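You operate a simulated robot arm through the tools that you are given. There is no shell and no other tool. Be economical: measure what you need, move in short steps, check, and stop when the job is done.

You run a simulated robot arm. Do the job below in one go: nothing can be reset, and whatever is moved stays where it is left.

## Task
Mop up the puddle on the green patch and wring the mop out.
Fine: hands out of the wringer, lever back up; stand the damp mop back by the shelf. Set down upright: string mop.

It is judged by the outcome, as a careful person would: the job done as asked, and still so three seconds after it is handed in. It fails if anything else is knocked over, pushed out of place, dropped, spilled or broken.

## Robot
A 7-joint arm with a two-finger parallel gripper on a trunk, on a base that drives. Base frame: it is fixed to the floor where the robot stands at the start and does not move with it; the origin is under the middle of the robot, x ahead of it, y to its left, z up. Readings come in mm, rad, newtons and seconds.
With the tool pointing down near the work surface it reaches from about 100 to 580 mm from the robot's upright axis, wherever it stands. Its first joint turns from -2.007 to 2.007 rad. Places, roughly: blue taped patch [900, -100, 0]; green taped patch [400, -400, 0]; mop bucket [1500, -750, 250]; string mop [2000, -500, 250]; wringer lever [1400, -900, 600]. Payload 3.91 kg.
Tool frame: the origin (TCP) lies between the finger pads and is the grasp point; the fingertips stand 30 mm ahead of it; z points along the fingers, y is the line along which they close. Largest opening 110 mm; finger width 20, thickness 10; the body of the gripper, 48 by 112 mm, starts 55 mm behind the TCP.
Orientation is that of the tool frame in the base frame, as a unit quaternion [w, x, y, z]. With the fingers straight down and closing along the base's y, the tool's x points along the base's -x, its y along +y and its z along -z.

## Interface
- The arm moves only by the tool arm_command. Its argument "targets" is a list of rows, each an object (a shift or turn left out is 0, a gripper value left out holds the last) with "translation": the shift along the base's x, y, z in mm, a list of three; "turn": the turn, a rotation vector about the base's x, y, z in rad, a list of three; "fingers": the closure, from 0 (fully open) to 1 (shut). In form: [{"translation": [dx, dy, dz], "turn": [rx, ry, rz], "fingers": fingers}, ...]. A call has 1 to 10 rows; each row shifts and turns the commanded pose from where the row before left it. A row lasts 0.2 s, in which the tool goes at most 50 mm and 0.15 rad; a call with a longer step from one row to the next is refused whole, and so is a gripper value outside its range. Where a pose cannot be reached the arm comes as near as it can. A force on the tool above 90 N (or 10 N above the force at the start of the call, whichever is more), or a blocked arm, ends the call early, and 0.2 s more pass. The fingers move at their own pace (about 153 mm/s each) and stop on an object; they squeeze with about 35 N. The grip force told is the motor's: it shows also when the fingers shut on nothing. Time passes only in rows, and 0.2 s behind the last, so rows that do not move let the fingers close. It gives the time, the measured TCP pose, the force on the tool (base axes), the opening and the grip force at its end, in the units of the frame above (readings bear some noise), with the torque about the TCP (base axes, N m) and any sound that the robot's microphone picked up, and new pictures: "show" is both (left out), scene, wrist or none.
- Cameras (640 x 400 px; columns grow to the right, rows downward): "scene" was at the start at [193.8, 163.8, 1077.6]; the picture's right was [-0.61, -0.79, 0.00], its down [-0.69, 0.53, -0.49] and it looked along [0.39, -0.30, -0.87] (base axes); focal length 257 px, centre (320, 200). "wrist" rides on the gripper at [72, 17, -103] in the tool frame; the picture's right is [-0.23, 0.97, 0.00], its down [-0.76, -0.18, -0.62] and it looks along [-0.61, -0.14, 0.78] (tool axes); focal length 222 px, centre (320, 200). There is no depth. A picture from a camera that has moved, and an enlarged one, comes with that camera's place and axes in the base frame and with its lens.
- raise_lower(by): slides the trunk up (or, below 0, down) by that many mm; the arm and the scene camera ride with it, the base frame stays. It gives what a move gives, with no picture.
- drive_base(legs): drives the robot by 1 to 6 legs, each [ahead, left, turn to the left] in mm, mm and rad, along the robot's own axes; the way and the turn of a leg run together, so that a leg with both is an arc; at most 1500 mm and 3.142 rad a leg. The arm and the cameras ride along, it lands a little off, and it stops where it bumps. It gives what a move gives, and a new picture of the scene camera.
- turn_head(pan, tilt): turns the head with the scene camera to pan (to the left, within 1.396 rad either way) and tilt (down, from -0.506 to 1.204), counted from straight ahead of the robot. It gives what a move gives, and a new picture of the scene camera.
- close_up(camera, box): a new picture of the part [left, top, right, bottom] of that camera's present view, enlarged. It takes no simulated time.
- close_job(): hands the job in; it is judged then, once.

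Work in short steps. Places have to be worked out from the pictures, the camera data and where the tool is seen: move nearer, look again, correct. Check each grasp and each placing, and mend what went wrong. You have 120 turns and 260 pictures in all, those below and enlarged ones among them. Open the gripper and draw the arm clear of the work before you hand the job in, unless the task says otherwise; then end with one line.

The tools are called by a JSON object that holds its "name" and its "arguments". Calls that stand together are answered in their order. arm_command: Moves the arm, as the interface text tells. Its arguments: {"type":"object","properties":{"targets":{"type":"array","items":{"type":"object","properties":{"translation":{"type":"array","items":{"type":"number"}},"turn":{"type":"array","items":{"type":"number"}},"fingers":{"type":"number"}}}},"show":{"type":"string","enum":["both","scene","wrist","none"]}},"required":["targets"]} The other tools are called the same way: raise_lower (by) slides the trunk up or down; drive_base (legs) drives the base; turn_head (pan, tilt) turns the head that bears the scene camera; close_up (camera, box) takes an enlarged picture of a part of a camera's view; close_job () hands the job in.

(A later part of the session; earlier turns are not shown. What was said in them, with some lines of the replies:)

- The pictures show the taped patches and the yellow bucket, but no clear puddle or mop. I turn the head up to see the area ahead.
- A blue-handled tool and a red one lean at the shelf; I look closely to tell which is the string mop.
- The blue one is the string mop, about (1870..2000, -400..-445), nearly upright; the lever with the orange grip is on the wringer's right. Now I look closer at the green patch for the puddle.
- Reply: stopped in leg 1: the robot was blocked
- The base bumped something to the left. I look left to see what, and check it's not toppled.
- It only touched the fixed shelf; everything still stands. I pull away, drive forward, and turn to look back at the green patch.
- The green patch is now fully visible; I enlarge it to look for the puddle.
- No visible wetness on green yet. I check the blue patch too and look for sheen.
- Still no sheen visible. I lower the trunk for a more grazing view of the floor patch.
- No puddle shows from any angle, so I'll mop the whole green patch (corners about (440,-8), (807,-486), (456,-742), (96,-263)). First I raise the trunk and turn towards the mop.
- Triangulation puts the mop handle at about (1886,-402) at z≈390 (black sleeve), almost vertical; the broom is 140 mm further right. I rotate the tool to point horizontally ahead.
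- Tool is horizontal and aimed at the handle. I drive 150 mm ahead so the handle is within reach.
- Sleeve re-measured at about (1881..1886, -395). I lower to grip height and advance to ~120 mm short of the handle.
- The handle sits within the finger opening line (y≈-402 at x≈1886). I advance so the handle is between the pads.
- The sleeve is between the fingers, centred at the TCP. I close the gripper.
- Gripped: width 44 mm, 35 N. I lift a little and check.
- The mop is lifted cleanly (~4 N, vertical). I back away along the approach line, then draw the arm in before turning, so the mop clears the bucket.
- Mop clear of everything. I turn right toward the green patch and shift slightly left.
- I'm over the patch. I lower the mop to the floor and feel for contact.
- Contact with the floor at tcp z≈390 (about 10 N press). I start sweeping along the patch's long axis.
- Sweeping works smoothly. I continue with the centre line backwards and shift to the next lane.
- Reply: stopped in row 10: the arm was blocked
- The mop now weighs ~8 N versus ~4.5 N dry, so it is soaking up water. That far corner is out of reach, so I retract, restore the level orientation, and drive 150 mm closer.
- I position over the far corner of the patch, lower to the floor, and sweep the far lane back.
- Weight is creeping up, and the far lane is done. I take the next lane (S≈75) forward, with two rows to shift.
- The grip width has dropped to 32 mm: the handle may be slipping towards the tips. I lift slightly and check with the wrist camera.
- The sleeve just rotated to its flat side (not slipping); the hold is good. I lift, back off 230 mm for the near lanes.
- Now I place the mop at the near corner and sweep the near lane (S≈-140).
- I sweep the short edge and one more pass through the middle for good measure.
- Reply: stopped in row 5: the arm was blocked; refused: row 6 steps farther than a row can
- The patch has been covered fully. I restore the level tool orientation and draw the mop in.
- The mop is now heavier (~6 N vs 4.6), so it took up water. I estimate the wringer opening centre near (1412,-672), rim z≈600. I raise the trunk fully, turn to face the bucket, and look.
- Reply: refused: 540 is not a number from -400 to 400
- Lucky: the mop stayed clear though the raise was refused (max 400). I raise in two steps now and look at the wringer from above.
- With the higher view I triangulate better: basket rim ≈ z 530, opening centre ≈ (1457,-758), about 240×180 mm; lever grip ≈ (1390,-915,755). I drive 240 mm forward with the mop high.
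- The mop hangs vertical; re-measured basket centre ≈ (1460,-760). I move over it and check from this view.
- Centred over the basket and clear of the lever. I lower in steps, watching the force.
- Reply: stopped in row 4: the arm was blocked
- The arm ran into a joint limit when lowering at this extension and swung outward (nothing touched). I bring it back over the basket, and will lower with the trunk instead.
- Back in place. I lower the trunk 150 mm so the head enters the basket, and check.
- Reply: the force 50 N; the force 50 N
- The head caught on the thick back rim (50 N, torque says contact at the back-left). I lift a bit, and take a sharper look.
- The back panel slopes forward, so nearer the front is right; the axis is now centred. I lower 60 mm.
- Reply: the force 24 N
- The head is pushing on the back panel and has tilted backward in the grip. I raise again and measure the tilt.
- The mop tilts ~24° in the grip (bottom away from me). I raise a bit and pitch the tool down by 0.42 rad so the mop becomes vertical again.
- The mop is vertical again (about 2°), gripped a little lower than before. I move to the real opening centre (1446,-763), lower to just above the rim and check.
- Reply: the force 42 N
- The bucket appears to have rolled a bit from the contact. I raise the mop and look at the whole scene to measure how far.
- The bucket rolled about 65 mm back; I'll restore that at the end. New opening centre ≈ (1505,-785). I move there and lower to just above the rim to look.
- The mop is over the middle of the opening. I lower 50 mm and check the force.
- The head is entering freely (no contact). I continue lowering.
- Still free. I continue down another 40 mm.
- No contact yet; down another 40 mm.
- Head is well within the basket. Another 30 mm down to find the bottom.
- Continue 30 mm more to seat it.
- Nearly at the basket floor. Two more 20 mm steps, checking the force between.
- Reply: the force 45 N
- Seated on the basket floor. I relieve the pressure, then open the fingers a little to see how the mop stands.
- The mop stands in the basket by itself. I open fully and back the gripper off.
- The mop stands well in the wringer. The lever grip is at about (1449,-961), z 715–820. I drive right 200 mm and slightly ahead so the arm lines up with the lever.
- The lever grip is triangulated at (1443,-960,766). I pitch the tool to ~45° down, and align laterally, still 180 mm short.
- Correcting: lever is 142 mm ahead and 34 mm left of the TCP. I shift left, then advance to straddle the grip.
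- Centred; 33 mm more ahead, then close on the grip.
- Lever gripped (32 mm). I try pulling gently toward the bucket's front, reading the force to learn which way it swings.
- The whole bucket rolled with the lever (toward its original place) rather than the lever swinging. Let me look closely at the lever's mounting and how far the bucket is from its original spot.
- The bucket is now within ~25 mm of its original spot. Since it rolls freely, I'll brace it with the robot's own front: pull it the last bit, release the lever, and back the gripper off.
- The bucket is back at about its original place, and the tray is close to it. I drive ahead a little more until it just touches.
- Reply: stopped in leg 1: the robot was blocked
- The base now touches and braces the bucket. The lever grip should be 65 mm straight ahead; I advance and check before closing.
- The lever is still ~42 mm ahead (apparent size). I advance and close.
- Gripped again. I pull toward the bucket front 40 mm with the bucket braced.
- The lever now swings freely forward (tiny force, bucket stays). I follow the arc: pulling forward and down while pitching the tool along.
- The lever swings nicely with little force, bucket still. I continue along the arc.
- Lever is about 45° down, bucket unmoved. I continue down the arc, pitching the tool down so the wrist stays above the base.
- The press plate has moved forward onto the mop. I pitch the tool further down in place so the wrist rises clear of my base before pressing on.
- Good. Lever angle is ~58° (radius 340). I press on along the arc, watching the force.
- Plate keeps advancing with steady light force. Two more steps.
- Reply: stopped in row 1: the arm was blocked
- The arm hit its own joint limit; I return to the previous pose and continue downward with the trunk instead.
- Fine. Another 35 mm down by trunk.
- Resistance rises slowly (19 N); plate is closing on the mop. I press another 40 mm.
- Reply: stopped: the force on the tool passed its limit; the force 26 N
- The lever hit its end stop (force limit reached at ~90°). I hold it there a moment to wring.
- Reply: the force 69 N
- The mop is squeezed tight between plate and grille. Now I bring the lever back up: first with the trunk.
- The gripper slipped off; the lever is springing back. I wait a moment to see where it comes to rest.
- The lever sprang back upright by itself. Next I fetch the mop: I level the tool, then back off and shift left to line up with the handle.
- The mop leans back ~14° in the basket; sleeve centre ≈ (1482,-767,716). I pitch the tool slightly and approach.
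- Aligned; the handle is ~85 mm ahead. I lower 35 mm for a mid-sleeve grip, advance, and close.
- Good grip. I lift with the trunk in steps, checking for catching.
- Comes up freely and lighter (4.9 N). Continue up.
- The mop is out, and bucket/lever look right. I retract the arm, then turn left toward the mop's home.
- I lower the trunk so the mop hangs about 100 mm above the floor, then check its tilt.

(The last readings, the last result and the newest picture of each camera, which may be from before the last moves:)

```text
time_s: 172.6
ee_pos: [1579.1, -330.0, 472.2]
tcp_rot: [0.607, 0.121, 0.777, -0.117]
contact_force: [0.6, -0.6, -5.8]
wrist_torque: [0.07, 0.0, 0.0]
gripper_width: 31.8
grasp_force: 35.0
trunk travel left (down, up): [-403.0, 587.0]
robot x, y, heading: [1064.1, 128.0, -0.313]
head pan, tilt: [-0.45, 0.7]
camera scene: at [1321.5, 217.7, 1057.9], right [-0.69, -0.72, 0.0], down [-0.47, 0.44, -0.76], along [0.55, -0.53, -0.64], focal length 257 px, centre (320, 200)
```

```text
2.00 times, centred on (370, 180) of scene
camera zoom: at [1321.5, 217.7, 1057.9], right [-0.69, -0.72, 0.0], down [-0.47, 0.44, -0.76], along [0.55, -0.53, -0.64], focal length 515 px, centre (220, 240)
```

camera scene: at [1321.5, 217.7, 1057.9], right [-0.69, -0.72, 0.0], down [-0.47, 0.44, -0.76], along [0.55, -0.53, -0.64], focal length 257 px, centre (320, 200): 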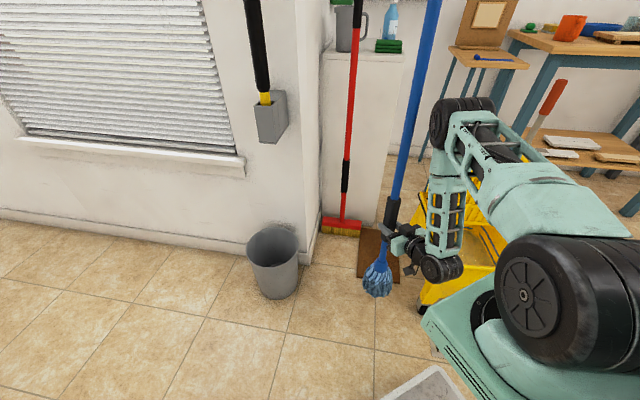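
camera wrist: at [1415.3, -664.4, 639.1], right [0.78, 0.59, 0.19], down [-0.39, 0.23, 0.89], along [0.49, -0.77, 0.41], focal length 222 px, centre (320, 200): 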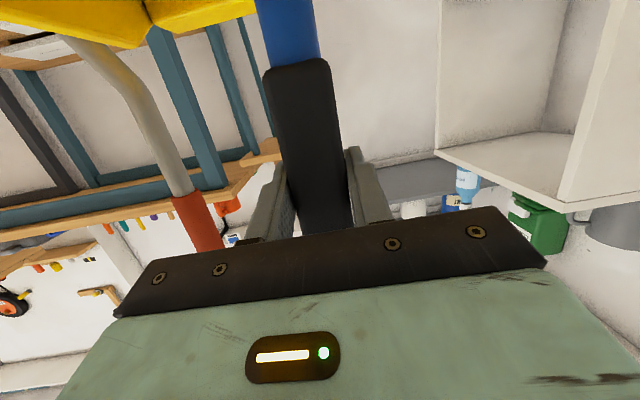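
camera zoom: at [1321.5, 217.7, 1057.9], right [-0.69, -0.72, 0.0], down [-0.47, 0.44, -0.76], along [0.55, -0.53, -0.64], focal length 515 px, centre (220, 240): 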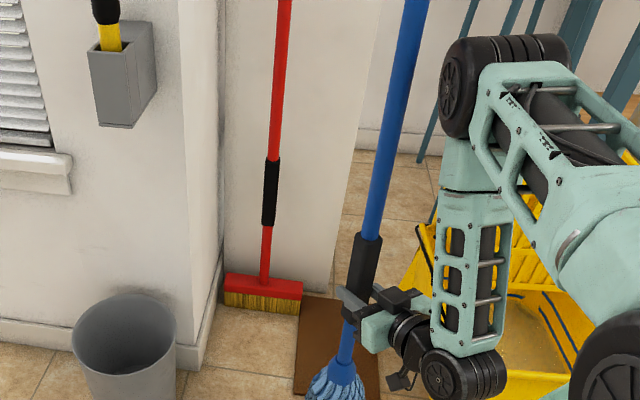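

The mop leans only ~4° now; I correct it, drive to the pose I used when taking the mop, and approach.

{"name": "arm_command", "arguments": {"targets": [{"turn": [-0.021, -0.067, 0]}], "show": "none"}}

{"name": "drive_base", "arguments": {"legs": [[125, 29, 0]]}}

{"name": "close_up", "arguments": {"camera": "scene", "box": [270, 80, 470, 280]}}

```text
time_s: 173.0
ee_pos: [1578.6, -329.3, 472.2]
tcp_rot: [0.634, 0.119, 0.754, -0.122]
contact_force: [0.4, -0.3, -5.2]
wrist_torque: [0.03, 0.11, 0.03]
gripper_width: 31.6
grasp_force: 34.7
trunk travel left (down, up): [-403.0, 587.0]
robot x, y, heading: [1061.7, 126.6, -0.312]
head pan, tilt: [-0.45, 0.7]
```

```text
time_s: 174.3
ee_pos: [1705.4, -339.6, 471.3]
tcp_rot: [0.634, 0.119, 0.755, -0.122]
contact_force: [-1.0, 0.1, -5.0]
wrist_torque: [0.05, 0.08, 0.0]
gripper_width: 31.8
grasp_force: 34.9
trunk travel left (down, up): [-403.0, 587.0]
robot x, y, heading: [1190.9, 110.8, -0.309]
head pan, tilt: [-0.45, 0.7]
camera scene: at [1449.1, 207.3, 1058.0], right [-0.69, -0.72, 0.0], down [-0.47, 0.44, -0.76], along [0.55, -0.53, -0.64], focal length 257 px, centre (320, 200)
```

scene: 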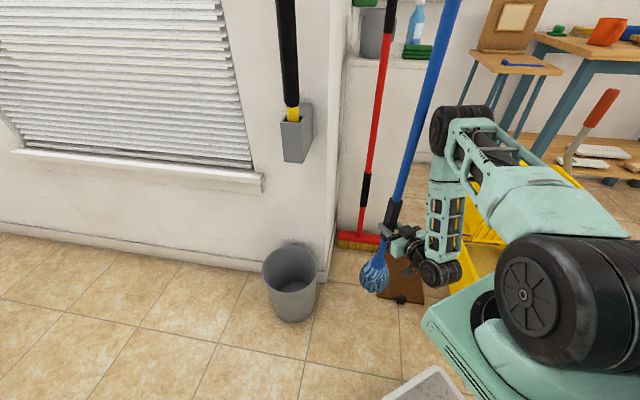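

```text
2.00 times, centred on (370, 180) of scene
camera zoom: at [1449.1, 207.3, 1058.0], right [-0.69, -0.72, 0.0], down [-0.47, 0.44, -0.76], along [0.55, -0.53, -0.64], focal length 515 px, centre (220, 240)
```

zoom: 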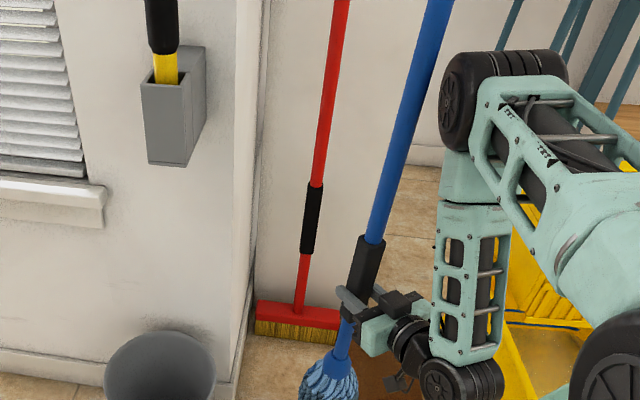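

On course. I advance 177 mm ahead to the original spot.

{"name": "arm_command", "arguments": {"targets": [{"translation": [44, -15, 0]}, {"translation": [44, -15, 0]}, {"translation": [44, -15, 0]}, {"translation": [45, -15, 0]}], "show": "both"}}

{"name": "close_up", "arguments": {"camera": "scene", "box": [290, 60, 450, 280]}}

```text
time_s: 175.3
ee_pos: [1882.9, -399.1, 472.9]
tcp_rot: [0.634, 0.12, 0.755, -0.122]
contact_force: [-0.1, 0.1, -4.8]
wrist_torque: [0.03, 0.08, 0.0]
gripper_width: 32.0
grasp_force: 34.3
trunk travel left (down, up): [-403.0, 587.0]
robot x, y, heading: [1189.2, 113.1, -0.31]
head pan, tilt: [-0.45, 0.7]
camera scene: at [1449.1, 207.2, 1058.0], right [-0.69, -0.72, 0.0], down [-0.47, 0.44, -0.76], along [0.55, -0.53, -0.64], focal length 257 px, centre (320, 200)
camera wrist: at [1778.5, -346.2, 417.7], right [0.36, 0.91, 0.19], down [-0.51, 0.02, 0.86], along [0.78, -0.41, 0.47], focal length 222 px, centre (320, 200)
```

scene: 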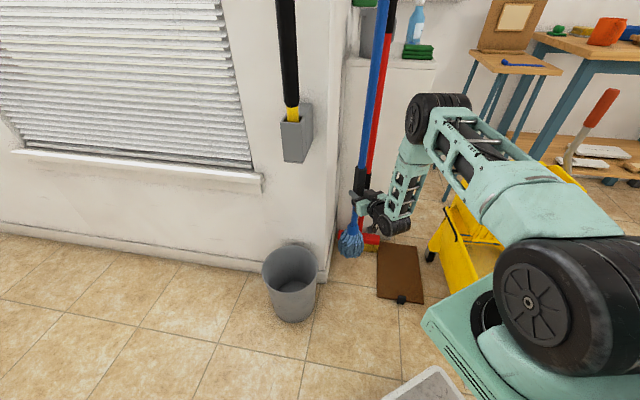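
wrist: 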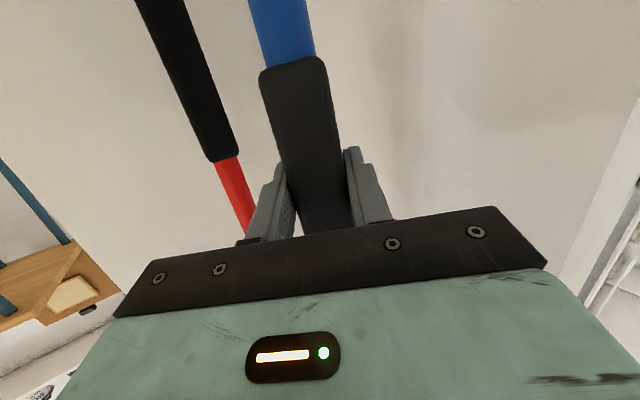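

```text
1.82 times, centred on (370, 170) of scene
camera zoom: at [1449.1, 207.2, 1058.0], right [-0.69, -0.72, 0.0], down [-0.47, 0.44, -0.76], along [0.55, -0.53, -0.64], focal length 468 px, centre (229, 254)
```

zoom: 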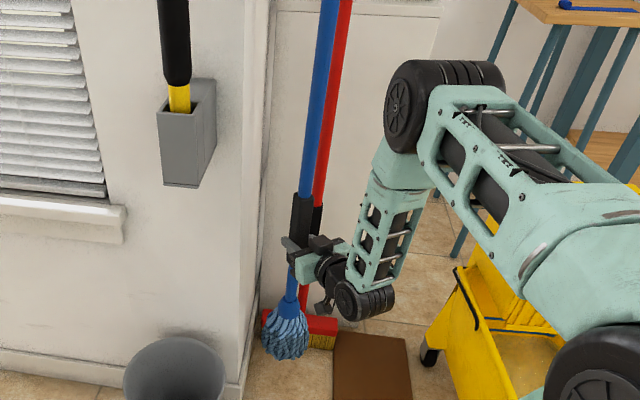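

The mop is vertical and at its original spot. I lower it to the floor.

{"name": "raise_lower", "arguments": {"by": -95}}

{"name": "arm_command", "arguments": {"targets": [{"translation": [0, 0, -10]}, {"translation": [0, 0, -8]}], "show": "none"}}

{"name": "close_up", "arguments": {"camera": "scene", "box": [290, 30, 450, 250]}}

```text
time_s: 176.6
ee_pos: [1881.8, -400.1, 377.5]
tcp_rot: [0.633, 0.119, 0.755, -0.121]
contact_force: [-0.1, 0.1, -5.3]
wrist_torque: [0.06, 0.05, -0.01]
gripper_width: 32.0
grasp_force: 34.9
trunk travel left (down, up): [-308.0, 682.0]
robot x, y, heading: [1189.4, 115.0, -0.312]
head pan, tilt: [-0.45, 0.7]
```

```text
time_s: 177.2
ee_pos: [1881.2, -399.7, 359.7]
tcp_rot: [0.633, 0.118, 0.756, -0.12]
contact_force: [-0.8, -0.9, -4.4]
wrist_torque: [0.06, 0.05, 0.04]
gripper_width: 31.9
grasp_force: 34.6
trunk travel left (down, up): [-308.0, 682.0]
robot x, y, heading: [1187.9, 113.9, -0.31]
head pan, tilt: [-0.45, 0.7]
```

```text
1.82 times, centred on (370, 140) of scene
camera zoom: at [1449.1, 207.3, 963.0], right [-0.69, -0.72, 0.0], down [-0.47, 0.44, -0.76], along [0.55, -0.53, -0.64], focal length 468 px, centre (229, 309)
```

zoom: 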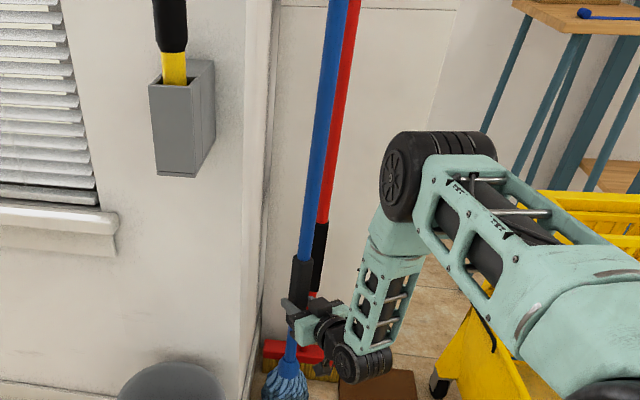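

Not yet on the floor. I go down in small steps until contact.

{"name": "arm_command", "arguments": {"targets": [{"translation": [0, 0, -6]}], "show": "none"}}

{"name": "arm_command", "arguments": {"targets": [{"translation": [0, 0, -6]}], "show": "none"}}

{"name": "arm_command", "arguments": {"targets": [{"translation": [0, 0, -6]}], "show": "none"}}

```text
time_s: 177.6
ee_pos: [1881.5, -399.8, 355.0]
tcp_rot: [0.634, 0.119, 0.754, -0.122]
contact_force: [-0.3, 0.7, -2.6]
wrist_torque: [0.13, 0.14, -0.01]
gripper_width: 31.9
grasp_force: 35.7
trunk travel left (down, up): [-308.0, 682.0]
robot x, y, heading: [1188.8, 111.9, -0.309]
head pan, tilt: [-0.45, 0.7]
```

```text
time_s: 178.0
ee_pos: [1882.1, -401.2, 349.0]
tcp_rot: [0.635, 0.119, 0.753, -0.123]
contact_force: [0.2, 0.2, 8.6]
wrist_torque: [0.23, -0.1, 0.0]
gripper_width: 31.7
grasp_force: 34.8
trunk travel left (down, up): [-308.0, 682.0]
robot x, y, heading: [1192.8, 116.8, -0.307]
head pan, tilt: [-0.45, 0.7]
```

```text
time_s: 178.4
ee_pos: [1882.9, -402.2, 347.1]
tcp_rot: [0.637, 0.119, 0.752, -0.123]
contact_force: [-1.7, -1.2, 26.5]
wrist_torque: [0.4, -0.02, 0.04]
gripper_width: 31.7
grasp_force: 35.1
trunk travel left (down, up): [-308.0, 682.0]
robot x, y, heading: [1188.1, 115.7, -0.316]
head pan, tilt: [-0.45, 0.7]
```

On the floor. I relieve the press and open the fingers just a little, to see if it stands.

{"name": "arm_command", "arguments": {"targets": [{"translation": [0, 0, 8]}, {"fingers": 0.6}, {"fingers": 0.6}, {"fingers": 0.6}, {"fingers": 0.6}], "show": "wrist"}}

{"name": "turn_head", "arguments": {"pan": -0.45, "tilt": 0.5}}

{"name": "close_up", "arguments": {"camera": "scene", "box": [280, 40, 450, 280]}}

```text
time_s: 179.6
ee_pos: [1881.5, -400.2, 350.3]
tcp_rot: [0.633, 0.119, 0.755, -0.122]
contact_force: [-0.4, 0.2, 0.2]
wrist_torque: [0.01, 0.0, -0.04]
gripper_width: 44.0
grasp_force: 0.0
trunk travel left (down, up): [-308.0, 682.0]
robot x, y, heading: [1189.9, 113.0, -0.31]
head pan, tilt: [-0.45, 0.7]
camera wrist: at [1778.2, -346.2, 294.9], right [0.36, 0.91, 0.19], down [-0.51, 0.02, 0.86], along [0.78, -0.41, 0.47], focal length 222 px, centre (320, 200)
```

wrist: 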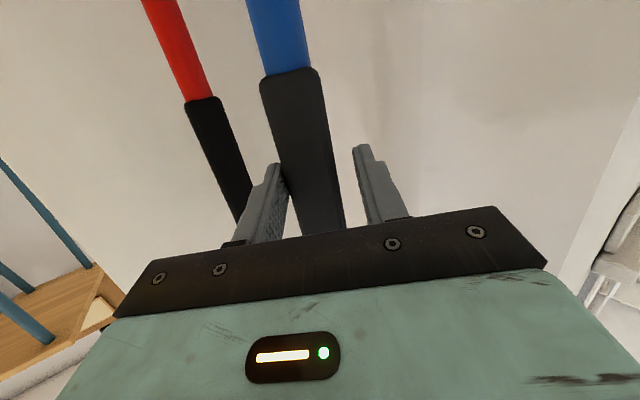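

```text
time_s: 180.3
ee_pos: [1880.5, -399.7, 350.3]
tcp_rot: [0.634, 0.118, 0.755, -0.121]
contact_force: [0.0, 0.2, 0.1]
wrist_torque: [0.0, -0.01, 0.02]
gripper_width: 43.9
grasp_force: 0.6
trunk travel left (down, up): [-308.0, 682.0]
robot x, y, heading: [1185.7, 116.0, -0.312]
head pan, tilt: [-0.45, 0.499]
camera scene: at [1453.3, 203.2, 980.7], right [-0.69, -0.72, 0.0], down [-0.35, 0.33, -0.88], along [0.64, -0.61, -0.48], focal length 257 px, centre (320, 200)
```

scene: 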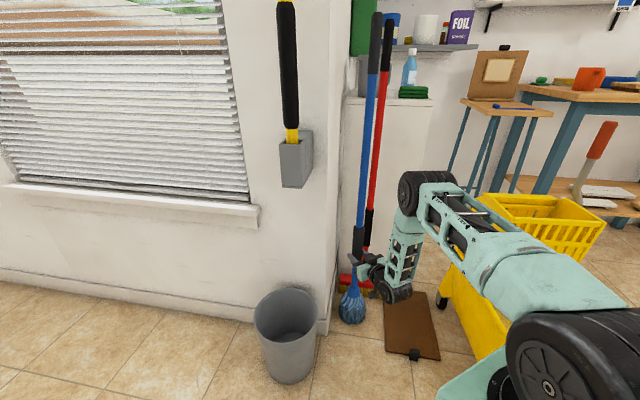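

```text
1.67 times, centred on (365, 160) of scene
camera zoom: at [1453.3, 203.2, 980.7], right [-0.69, -0.72, 0.0], down [-0.35, 0.33, -0.88], along [0.64, -0.61, -0.48], focal length 429 px, centre (245, 267)
```

zoom: 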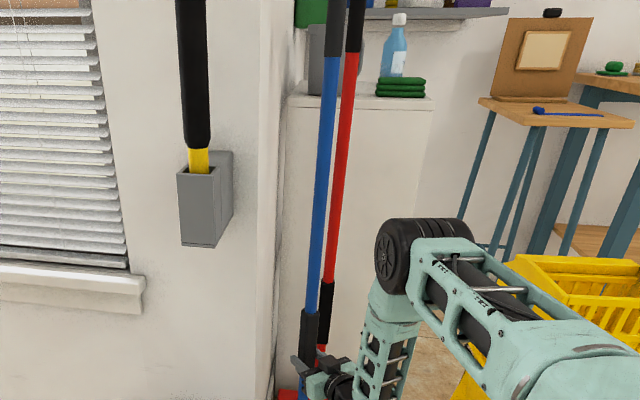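

It stands, though close to one finger. I open further and watch for a second.

{"name": "arm_command", "arguments": {"targets": [{"fingers": 0.4}, {"fingers": 0.4}, {"fingers": 0.4}, {"fingers": 0.3}, {"fingers": 0.3}, {"fingers": 0.3}], "show": "wrist"}}

{"name": "close_up", "arguments": {"camera": "scene", "box": [280, 0, 450, 240]}}

```text
time_s: 181.7
ee_pos: [1881.3, -399.4, 350.1]
tcp_rot: [0.634, 0.118, 0.755, -0.121]
contact_force: [-0.2, 0.2, 0.6]
wrist_torque: [-0.02, 0.02, -0.02]
gripper_width: 77.2
grasp_force: 0.1
trunk travel left (down, up): [-308.0, 682.0]
robot x, y, heading: [1191.9, 113.4, -0.31]
head pan, tilt: [-0.45, 0.499]
camera wrist: at [1778.3, -346.2, 295.0], right [0.36, 0.91, 0.19], down [-0.51, 0.02, 0.86], along [0.78, -0.41, 0.47], focal length 222 px, centre (320, 200)
```

wrist: 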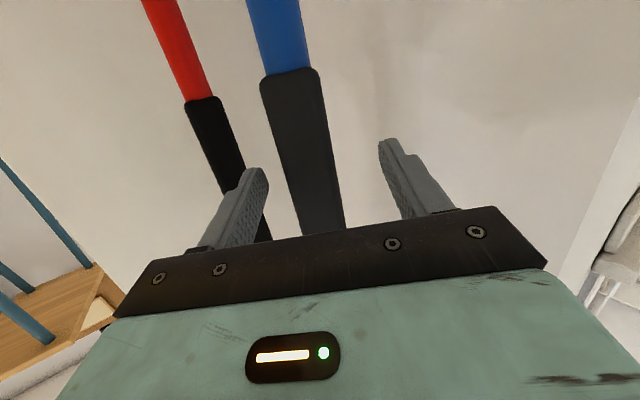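

```text
1.67 times, centred on (365, 120) of scene
camera zoom: at [1453.3, 203.2, 980.7], right [-0.69, -0.72, 0.0], down [-0.35, 0.33, -0.88], along [0.64, -0.61, -0.48], focal length 429 px, centre (245, 333)
```

zoom: 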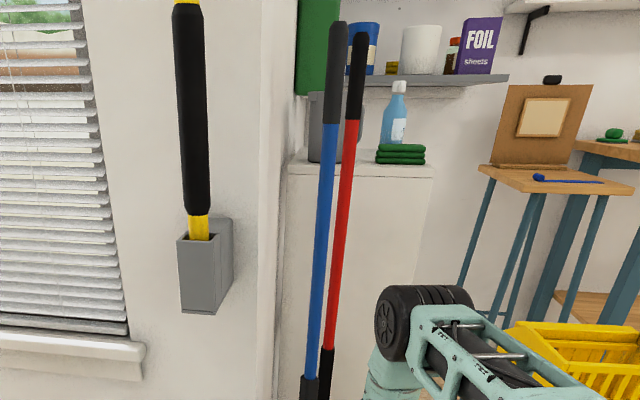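

The mop stands freely, untouched by the fingers. I open fully and withdraw straight back.

{"name": "arm_command", "arguments": {"targets": [{"fingers": 0}, {"fingers": 0}, {"translation": [-36, 11.5, 4]}, {"translation": [-38, 12, 5]}, {"translation": [-38, 12, 5]}, {"translation": [-38, 12, 5]}, {"translation": [-38, 12, 5]}], "show": "scene"}}

{"name": "close_up", "arguments": {"camera": "scene", "box": [280, 0, 460, 340]}}

```text
time_s: 183.3
ee_pos: [1692.2, -339.4, 375.4]
tcp_rot: [0.634, 0.118, 0.755, -0.121]
contact_force: [0.8, -0.4, -1.8]
wrist_torque: [-0.02, -0.03, 0.01]
gripper_width: 110.0
grasp_force: 0.1
trunk travel left (down, up): [-308.0, 682.0]
robot x, y, heading: [1189.6, 115.4, -0.314]
head pan, tilt: [-0.45, 0.499]
camera scene: at [1453.3, 203.3, 980.8], right [-0.69, -0.72, 0.0], down [-0.35, 0.33, -0.88], along [0.64, -0.61, -0.48], focal length 257 px, centre (320, 200)
```

scene: 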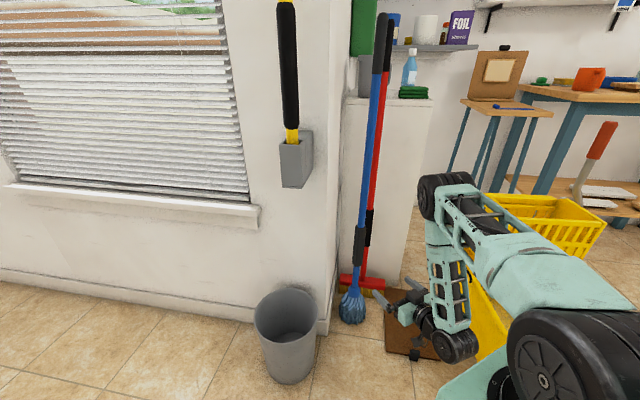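

```text
1.18 times, centred on (370, 170) of scene
camera zoom: at [1453.3, 203.3, 980.8], right [-0.69, -0.72, 0.0], down [-0.35, 0.33, -0.88], along [0.64, -0.61, -0.48], focal length 303 px, centre (261, 235)
```

zoom: 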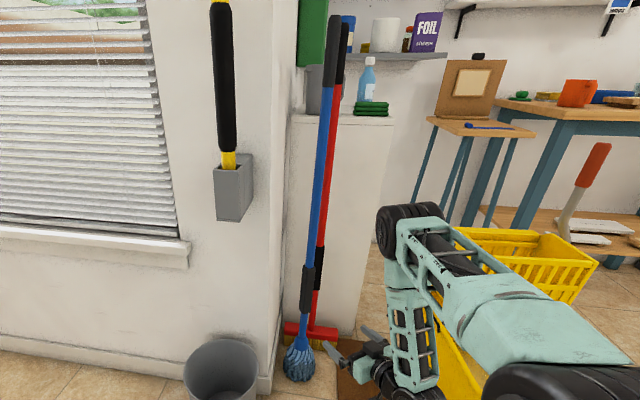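

The mop stands at home as before. Remaining: the bucket is ~50 mm off its original place from the rolling, so I'll pull it back by the lever. I back off, raise the trunk and turn.

{"name": "drive_base", "arguments": {"legs": [[-250, 0, 0]]}}

{"name": "raise_lower", "arguments": {"by": 320}}

{"name": "drive_base", "arguments": {"legs": [[0, 0, -0.53], [0, -141, 0]]}}

{"name": "turn_head", "arguments": {"pan": -0.1, "tilt": 0.9}}

{"name": "close_up", "arguments": {"camera": "scene", "box": [200, 30, 480, 280]}}

```text
time_s: 185.1
ee_pos: [1455.6, -263.1, 374.7]
tcp_rot: [0.634, 0.12, 0.755, -0.122]
contact_force: [0.9, -1.1, -0.7]
wrist_torque: [0.01, 0.01, -0.02]
gripper_width: 110.0
grasp_force: 0.1
trunk travel left (down, up): [-308.0, 682.0]
robot x, y, heading: [954.3, 191.6, -0.314]
head pan, tilt: [-0.45, 0.499]
camera scene: at [1216.0, 279.6, 980.7], right [-0.69, -0.72, 0.0], down [-0.35, 0.33, -0.88], along [0.63, -0.61, -0.48], focal length 257 px, centre (320, 200)
```

scene: 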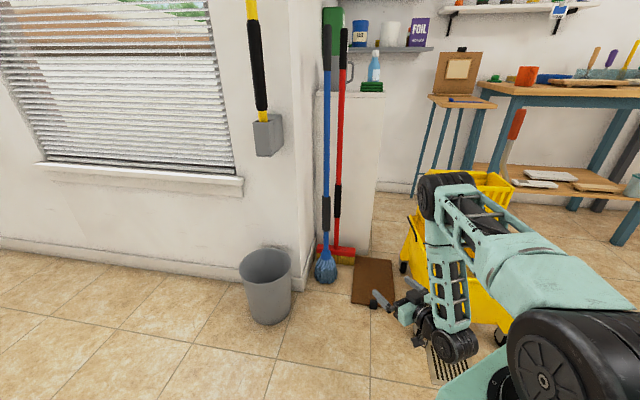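

```text
time_s: 188.3
ee_pos: [1455.4, -264.0, 693.2]
tcp_rot: [0.634, 0.119, 0.755, -0.122]
contact_force: [-0.2, 0.5, 0.1]
wrist_torque: [0.01, -0.01, -0.01]
gripper_width: 109.8
grasp_force: 0.1
trunk travel left (down, up): [-628.0, 362.0]
robot x, y, heading: [956.8, 193.3, -0.309]
head pan, tilt: [-0.45, 0.499]
```

```text
time_s: 191.1
ee_pos: [1044.6, -550.9, 693.7]
tcp_rot: [0.578, 0.316, 0.696, -0.286]
contact_force: [-0.2, -0.1, 0.6]
wrist_torque: [0.03, 0.0, 0.01]
gripper_width: 109.9
grasp_force: 0.0
trunk travel left (down, up): [-628.0, 362.0]
robot x, y, heading: [848.5, 100.0, -0.848]
head pan, tilt: [-0.45, 0.499]
camera scene: at [1117.9, 38.4, 1300.7], right [-0.96, -0.27, 0.0], down [-0.13, 0.46, -0.88], along [0.24, -0.85, -0.48], focal length 257 px, centre (320, 200)
```

scene: 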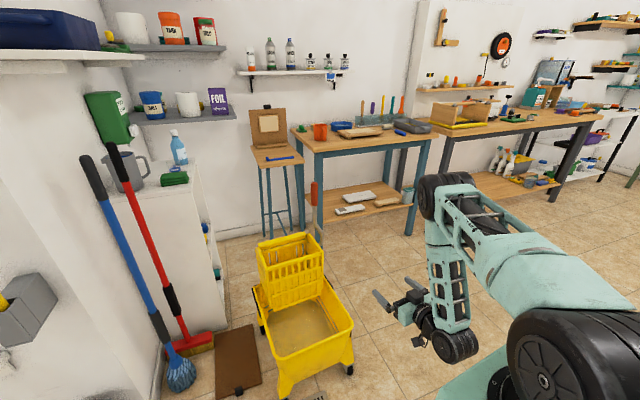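

```text
time_s: 192.0
ee_pos: [1043.8, -549.4, 693.2]
tcp_rot: [0.578, 0.315, 0.696, -0.286]
contact_force: [-0.4, -0.6, -0.1]
wrist_torque: [-0.03, 0.0, -0.04]
gripper_width: 110.2
grasp_force: 0.1
trunk travel left (down, up): [-628.0, 362.0]
robot x, y, heading: [841.8, 98.0, -0.853]
head pan, tilt: [-0.099, 0.901]
camera scene: at [1137.5, 64.7, 1266.9], right [-0.81, -0.58, 0.0], down [-0.46, 0.64, -0.62], along [0.36, -0.51, -0.78], focal length 257 px, centre (320, 200)
```

scene: 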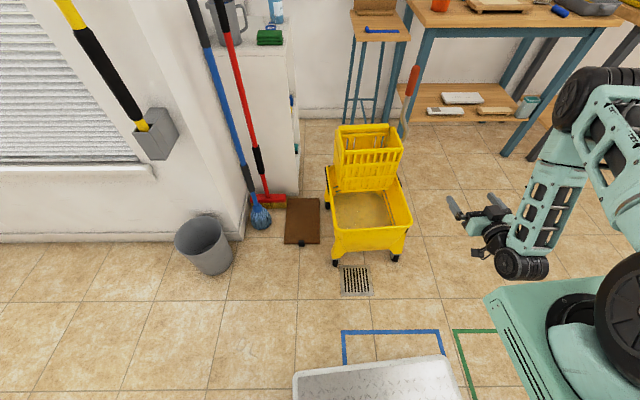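

```text
1.60 times, centred on (340, 155) of scene
camera zoom: at [1137.5, 64.7, 1266.9], right [-0.81, -0.58, 0.0], down [-0.46, 0.64, -0.62], along [0.36, -0.51, -0.78], focal length 412 px, centre (288, 272)
```

zoom: 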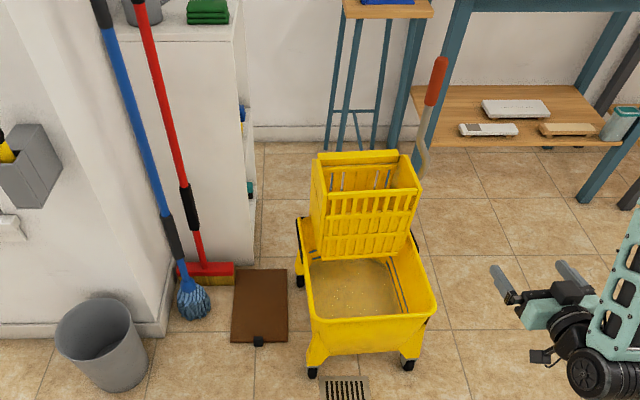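

Bucket measured ~50 mm behind its original place. I drive 300 mm ahead toward the lever (grip ≈ (1422,-968,767)) and pitch the tool.

{"name": "drive_base", "arguments": {"legs": [[300, 0, 0]]}}

{"name": "arm_command", "arguments": {"targets": [{"translation": [0, 0, 20], "turn": [0.1, 0.09, 0]}, {"translation": [0, 0, 20], "turn": [0.1, 0.09, 0]}, {"translation": [0, 0, 20], "turn": [0.1, 0.09, 0]}, {"translation": [0, 0, 18], "turn": [0.1, 0.09, 0]}], "show": "wrist"}}

{"name": "close_up", "arguments": {"camera": "scene", "box": [240, 30, 520, 280]}}

```text
time_s: 194.0
ee_pos: [1242.8, -776.2, 693.9]
tcp_rot: [0.579, 0.316, 0.695, -0.286]
contact_force: [-0.4, 0.2, -0.1]
wrist_torque: [0.04, 0.03, -0.02]
gripper_width: 110.0
grasp_force: 0.1
trunk travel left (down, up): [-628.0, 362.0]
robot x, y, heading: [1045.6, -131.0, -0.85]
head pan, tilt: [-0.099, 0.901]
camera scene: at [1336.1, -161.0, 1266.9], right [-0.81, -0.58, 0.0], down [-0.46, 0.64, -0.62], along [0.36, -0.5, -0.78], focal length 257 px, centre (320, 200)
```

scene: 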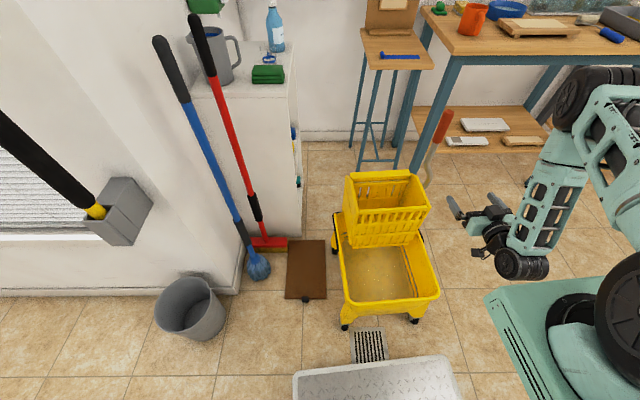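

```text
time_s: 195.0
ee_pos: [1243.7, -775.2, 771.5]
tcp_rot: [0.371, 0.368, 0.831, -0.193]
contact_force: [0.4, -0.6, -0.6]
wrist_torque: [-0.02, 0.0, 0.01]
gripper_width: 110.0
grasp_force: 0.1
trunk travel left (down, up): [-628.0, 362.0]
robot x, y, heading: [1041.5, -127.6, -0.853]
head pan, tilt: [-0.099, 0.901]
camera wrist: at [1173.9, -668.4, 783.5], right [0.84, 0.53, 0.12], down [-0.08, -0.1, 0.99], along [0.54, -0.84, -0.04], focal length 222 px, centre (320, 200)
```

wrist: 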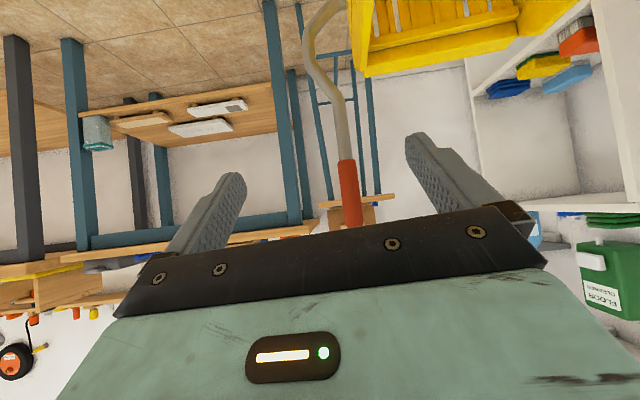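

```text
1.60 times, centred on (380, 155) of scene
camera zoom: at [1336.1, -161.4, 1266.7], right [-0.81, -0.58, 0.0], down [-0.46, 0.64, -0.62], along [0.36, -0.5, -0.78], focal length 412 px, centre (224, 272)
```

zoom: 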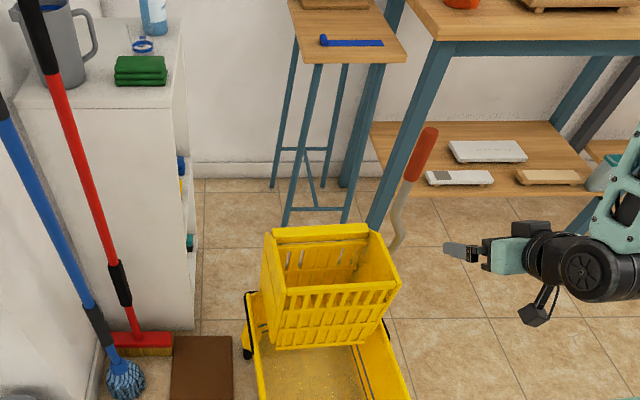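

Lever grip re-measured at (1424,-964,762). I align and advance, then close on it.

{"name": "arm_command", "arguments": {"targets": [{"translation": [18, 14, 0]}, {"translation": [27, -34, 0]}, {"translation": [27, -34, 0]}, {"translation": [27, -34, 0]}, {"translation": [27, -34, 0]}, {"translation": [27, -34, 0]}], "show": "wrist"}}

```text
time_s: 196.4
ee_pos: [1395.1, -931.9, 773.6]
tcp_rot: [0.371, 0.368, 0.83, -0.194]
contact_force: [0.9, -0.3, -0.2]
wrist_torque: [-0.01, -0.01, 0.03]
gripper_width: 110.1
grasp_force: 0.0
trunk travel left (down, up): [-628.0, 362.0]
robot x, y, heading: [1042.8, -129.6, -0.85]
head pan, tilt: [-0.099, 0.901]
camera wrist: at [1326.2, -825.1, 784.1], right [0.84, 0.53, 0.12], down [-0.08, -0.1, 0.99], along [0.54, -0.84, -0.04], focal length 222 px, centre (320, 200)
```

wrist: 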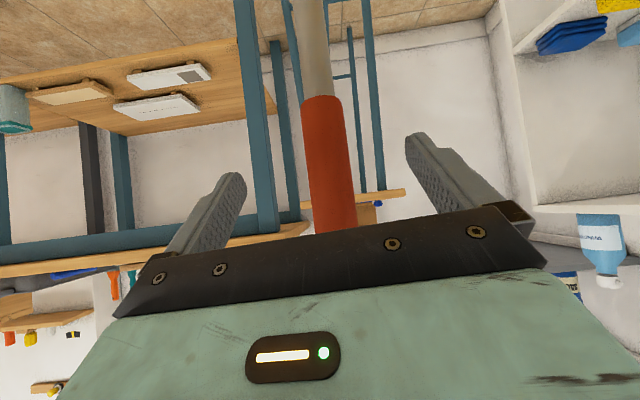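

Centred, ~33 mm to go. I advance, close, and pull the bucket gently 50 mm toward its original place.

{"name": "arm_command", "arguments": {"targets": [{"translation": [25, -30, -5]}, {"fingers": 1}, {"fingers": 1}, {"fingers": 1}], "show": "none"}}

{"name": "arm_command", "arguments": {"targets": [{"translation": [-6, 8, 0]}, {"translation": [-6, 8, 0]}, {"translation": [-6, 8, 0]}, {"translation": [-6, 8, 0]}, {"translation": [-6, 8, 0]}, {"translation": [0, 0, 0]}], "show": "scene"}}

{"name": "close_up", "arguments": {"camera": "scene", "box": [240, 120, 520, 370]}}

```text
time_s: 197.4
ee_pos: [1421.3, -962.5, 768.1]
tcp_rot: [0.372, 0.368, 0.829, -0.194]
contact_force: [4.3, -0.1, -0.1]
wrist_torque: [0.79, -1.23, -0.36]
gripper_width: 32.8
grasp_force: 35.3
trunk travel left (down, up): [-628.0, 362.0]
robot x, y, heading: [1043.9, -126.4, -0.849]
head pan, tilt: [-0.099, 0.901]
```

```text
time_s: 198.8
ee_pos: [1390.5, -921.6, 767.8]
tcp_rot: [0.371, 0.368, 0.83, -0.195]
contact_force: [-0.7, 1.1, 10.3]
wrist_torque: [1.54, -0.27, 0.34]
gripper_width: 33.1
grasp_force: 35.3
trunk travel left (down, up): [-628.0, 362.0]
robot x, y, heading: [1047.6, -126.8, -0.851]
head pan, tilt: [-0.099, 0.901]
camera scene: at [1335.9, -160.6, 1267.1], right [-0.81, -0.58, 0.0], down [-0.46, 0.64, -0.62], along [0.36, -0.51, -0.78], focal length 257 px, centre (320, 200)
```

scene: 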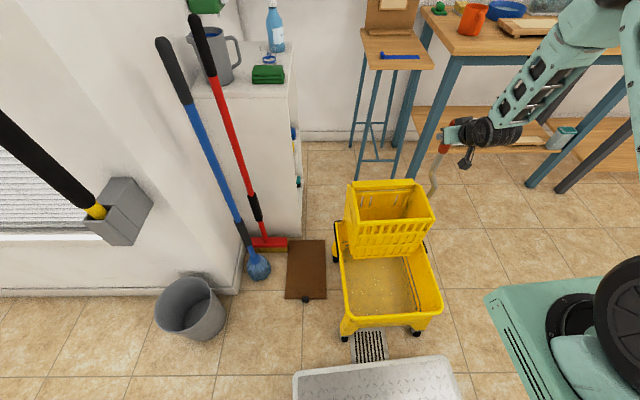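

```text
1.60 times, centred on (380, 245) of scene
camera zoom: at [1335.9, -160.6, 1267.1], right [-0.81, -0.58, 0.0], down [-0.46, 0.64, -0.62], along [0.36, -0.51, -0.78], focal length 412 px, centre (224, 128)
```

zoom: 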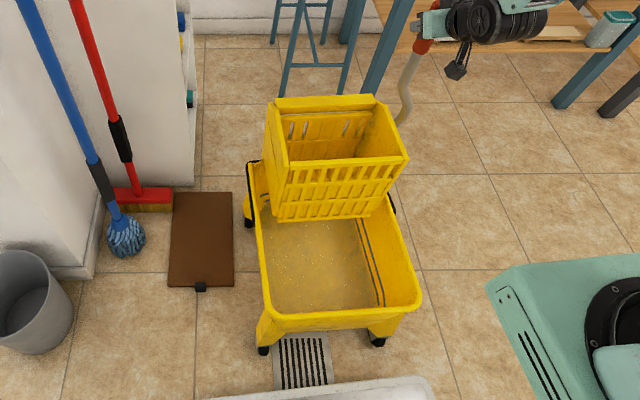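

Wheels now at (1374,-405)/(1130,-607) — matching the original. I release the lever and withdraw.

{"name": "arm_command", "arguments": {"targets": [{"fingers": 0}, {"fingers": 0}, {"fingers": 0}, {"translation": [-25, 31, 3]}, {"translation": [-25, 31, 3]}, {"translation": [-25, 31, 3]}, {"translation": [-25, 31, 3]}, {"translation": [-25, 31, 3]}], "show": "none"}}

{"name": "drive_base", "arguments": {"legs": [[-350, 0, 0]]}}

{"name": "close_up", "arguments": {"camera": "scene", "box": [180, 20, 480, 300]}}

```text
time_s: 200.6
ee_pos: [1266.4, -766.5, 782.9]
tcp_rot: [0.372, 0.366, 0.83, -0.194]
contact_force: [-0.1, 0.4, 0.7]
wrist_torque: [-0.03, -0.02, 0.0]
gripper_width: 110.1
grasp_force: 0.0
trunk travel left (down, up): [-628.0, 362.0]
robot x, y, heading: [1048.0, -126.4, -0.851]
head pan, tilt: [-0.099, 0.901]
```

```text
time_s: 202.9
ee_pos: [1033.6, -502.5, 783.0]
tcp_rot: [0.372, 0.367, 0.83, -0.194]
contact_force: [-0.4, 0.4, -0.2]
wrist_torque: [0.0, -0.03, -0.01]
gripper_width: 110.0
grasp_force: 0.0
trunk travel left (down, up): [-628.0, 362.0]
robot x, y, heading: [815.0, 139.6, -0.849]
head pan, tilt: [-0.099, 0.901]
camera scene: at [1103.6, 103.2, 1266.9], right [-0.81, -0.58, 0.0], down [-0.46, 0.64, -0.62], along [0.36, -0.5, -0.78], focal length 257 px, centre (320, 200)
```

scene: 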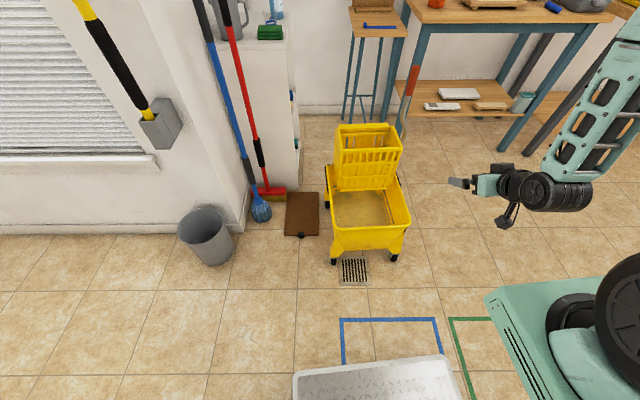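

```text
1.43 times, centred on (330, 160) of scene
camera zoom: at [1103.6, 103.2, 1266.9], right [-0.81, -0.58, 0.0], down [-0.46, 0.64, -0.62], along [0.36, -0.5, -0.78], focal length 368 px, centre (306, 257)
```

zoom: 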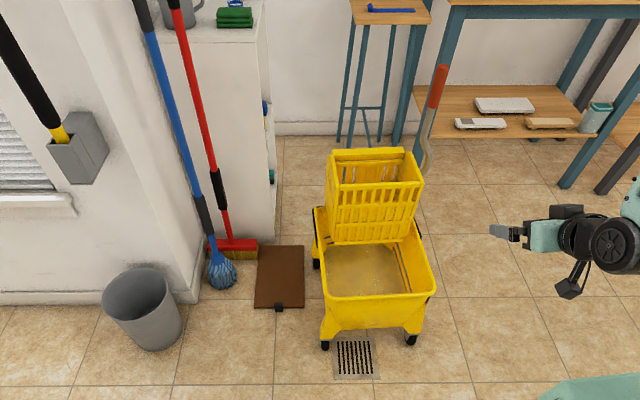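

Everything is where it belongs: the mop stands upright by the shelf, the lever is up, the bucket is back on its spot, and the gripper is open and clear. I hand the job in.

{"name": "close_job", "arguments": {}}

```text
The job is handed in.
```

I mopped the whole green patch and wrung the mop out. It stands upright by the shelf, the lever is back up and the gripper is clear. I never saw the puddle from any angle. I can only infer it was soaked up, because the mop went from about 4.6 N to 6 N after mopping and back to about 5 N after wringing. The bucket rolled about 65 mm while I was inserting the mop and shifted again during wringing. I pulled it back to within about 20 mm of its original spot. Early on, the base also bumped the fixed shelf on the left, but nothing there fell or moved that I could see.
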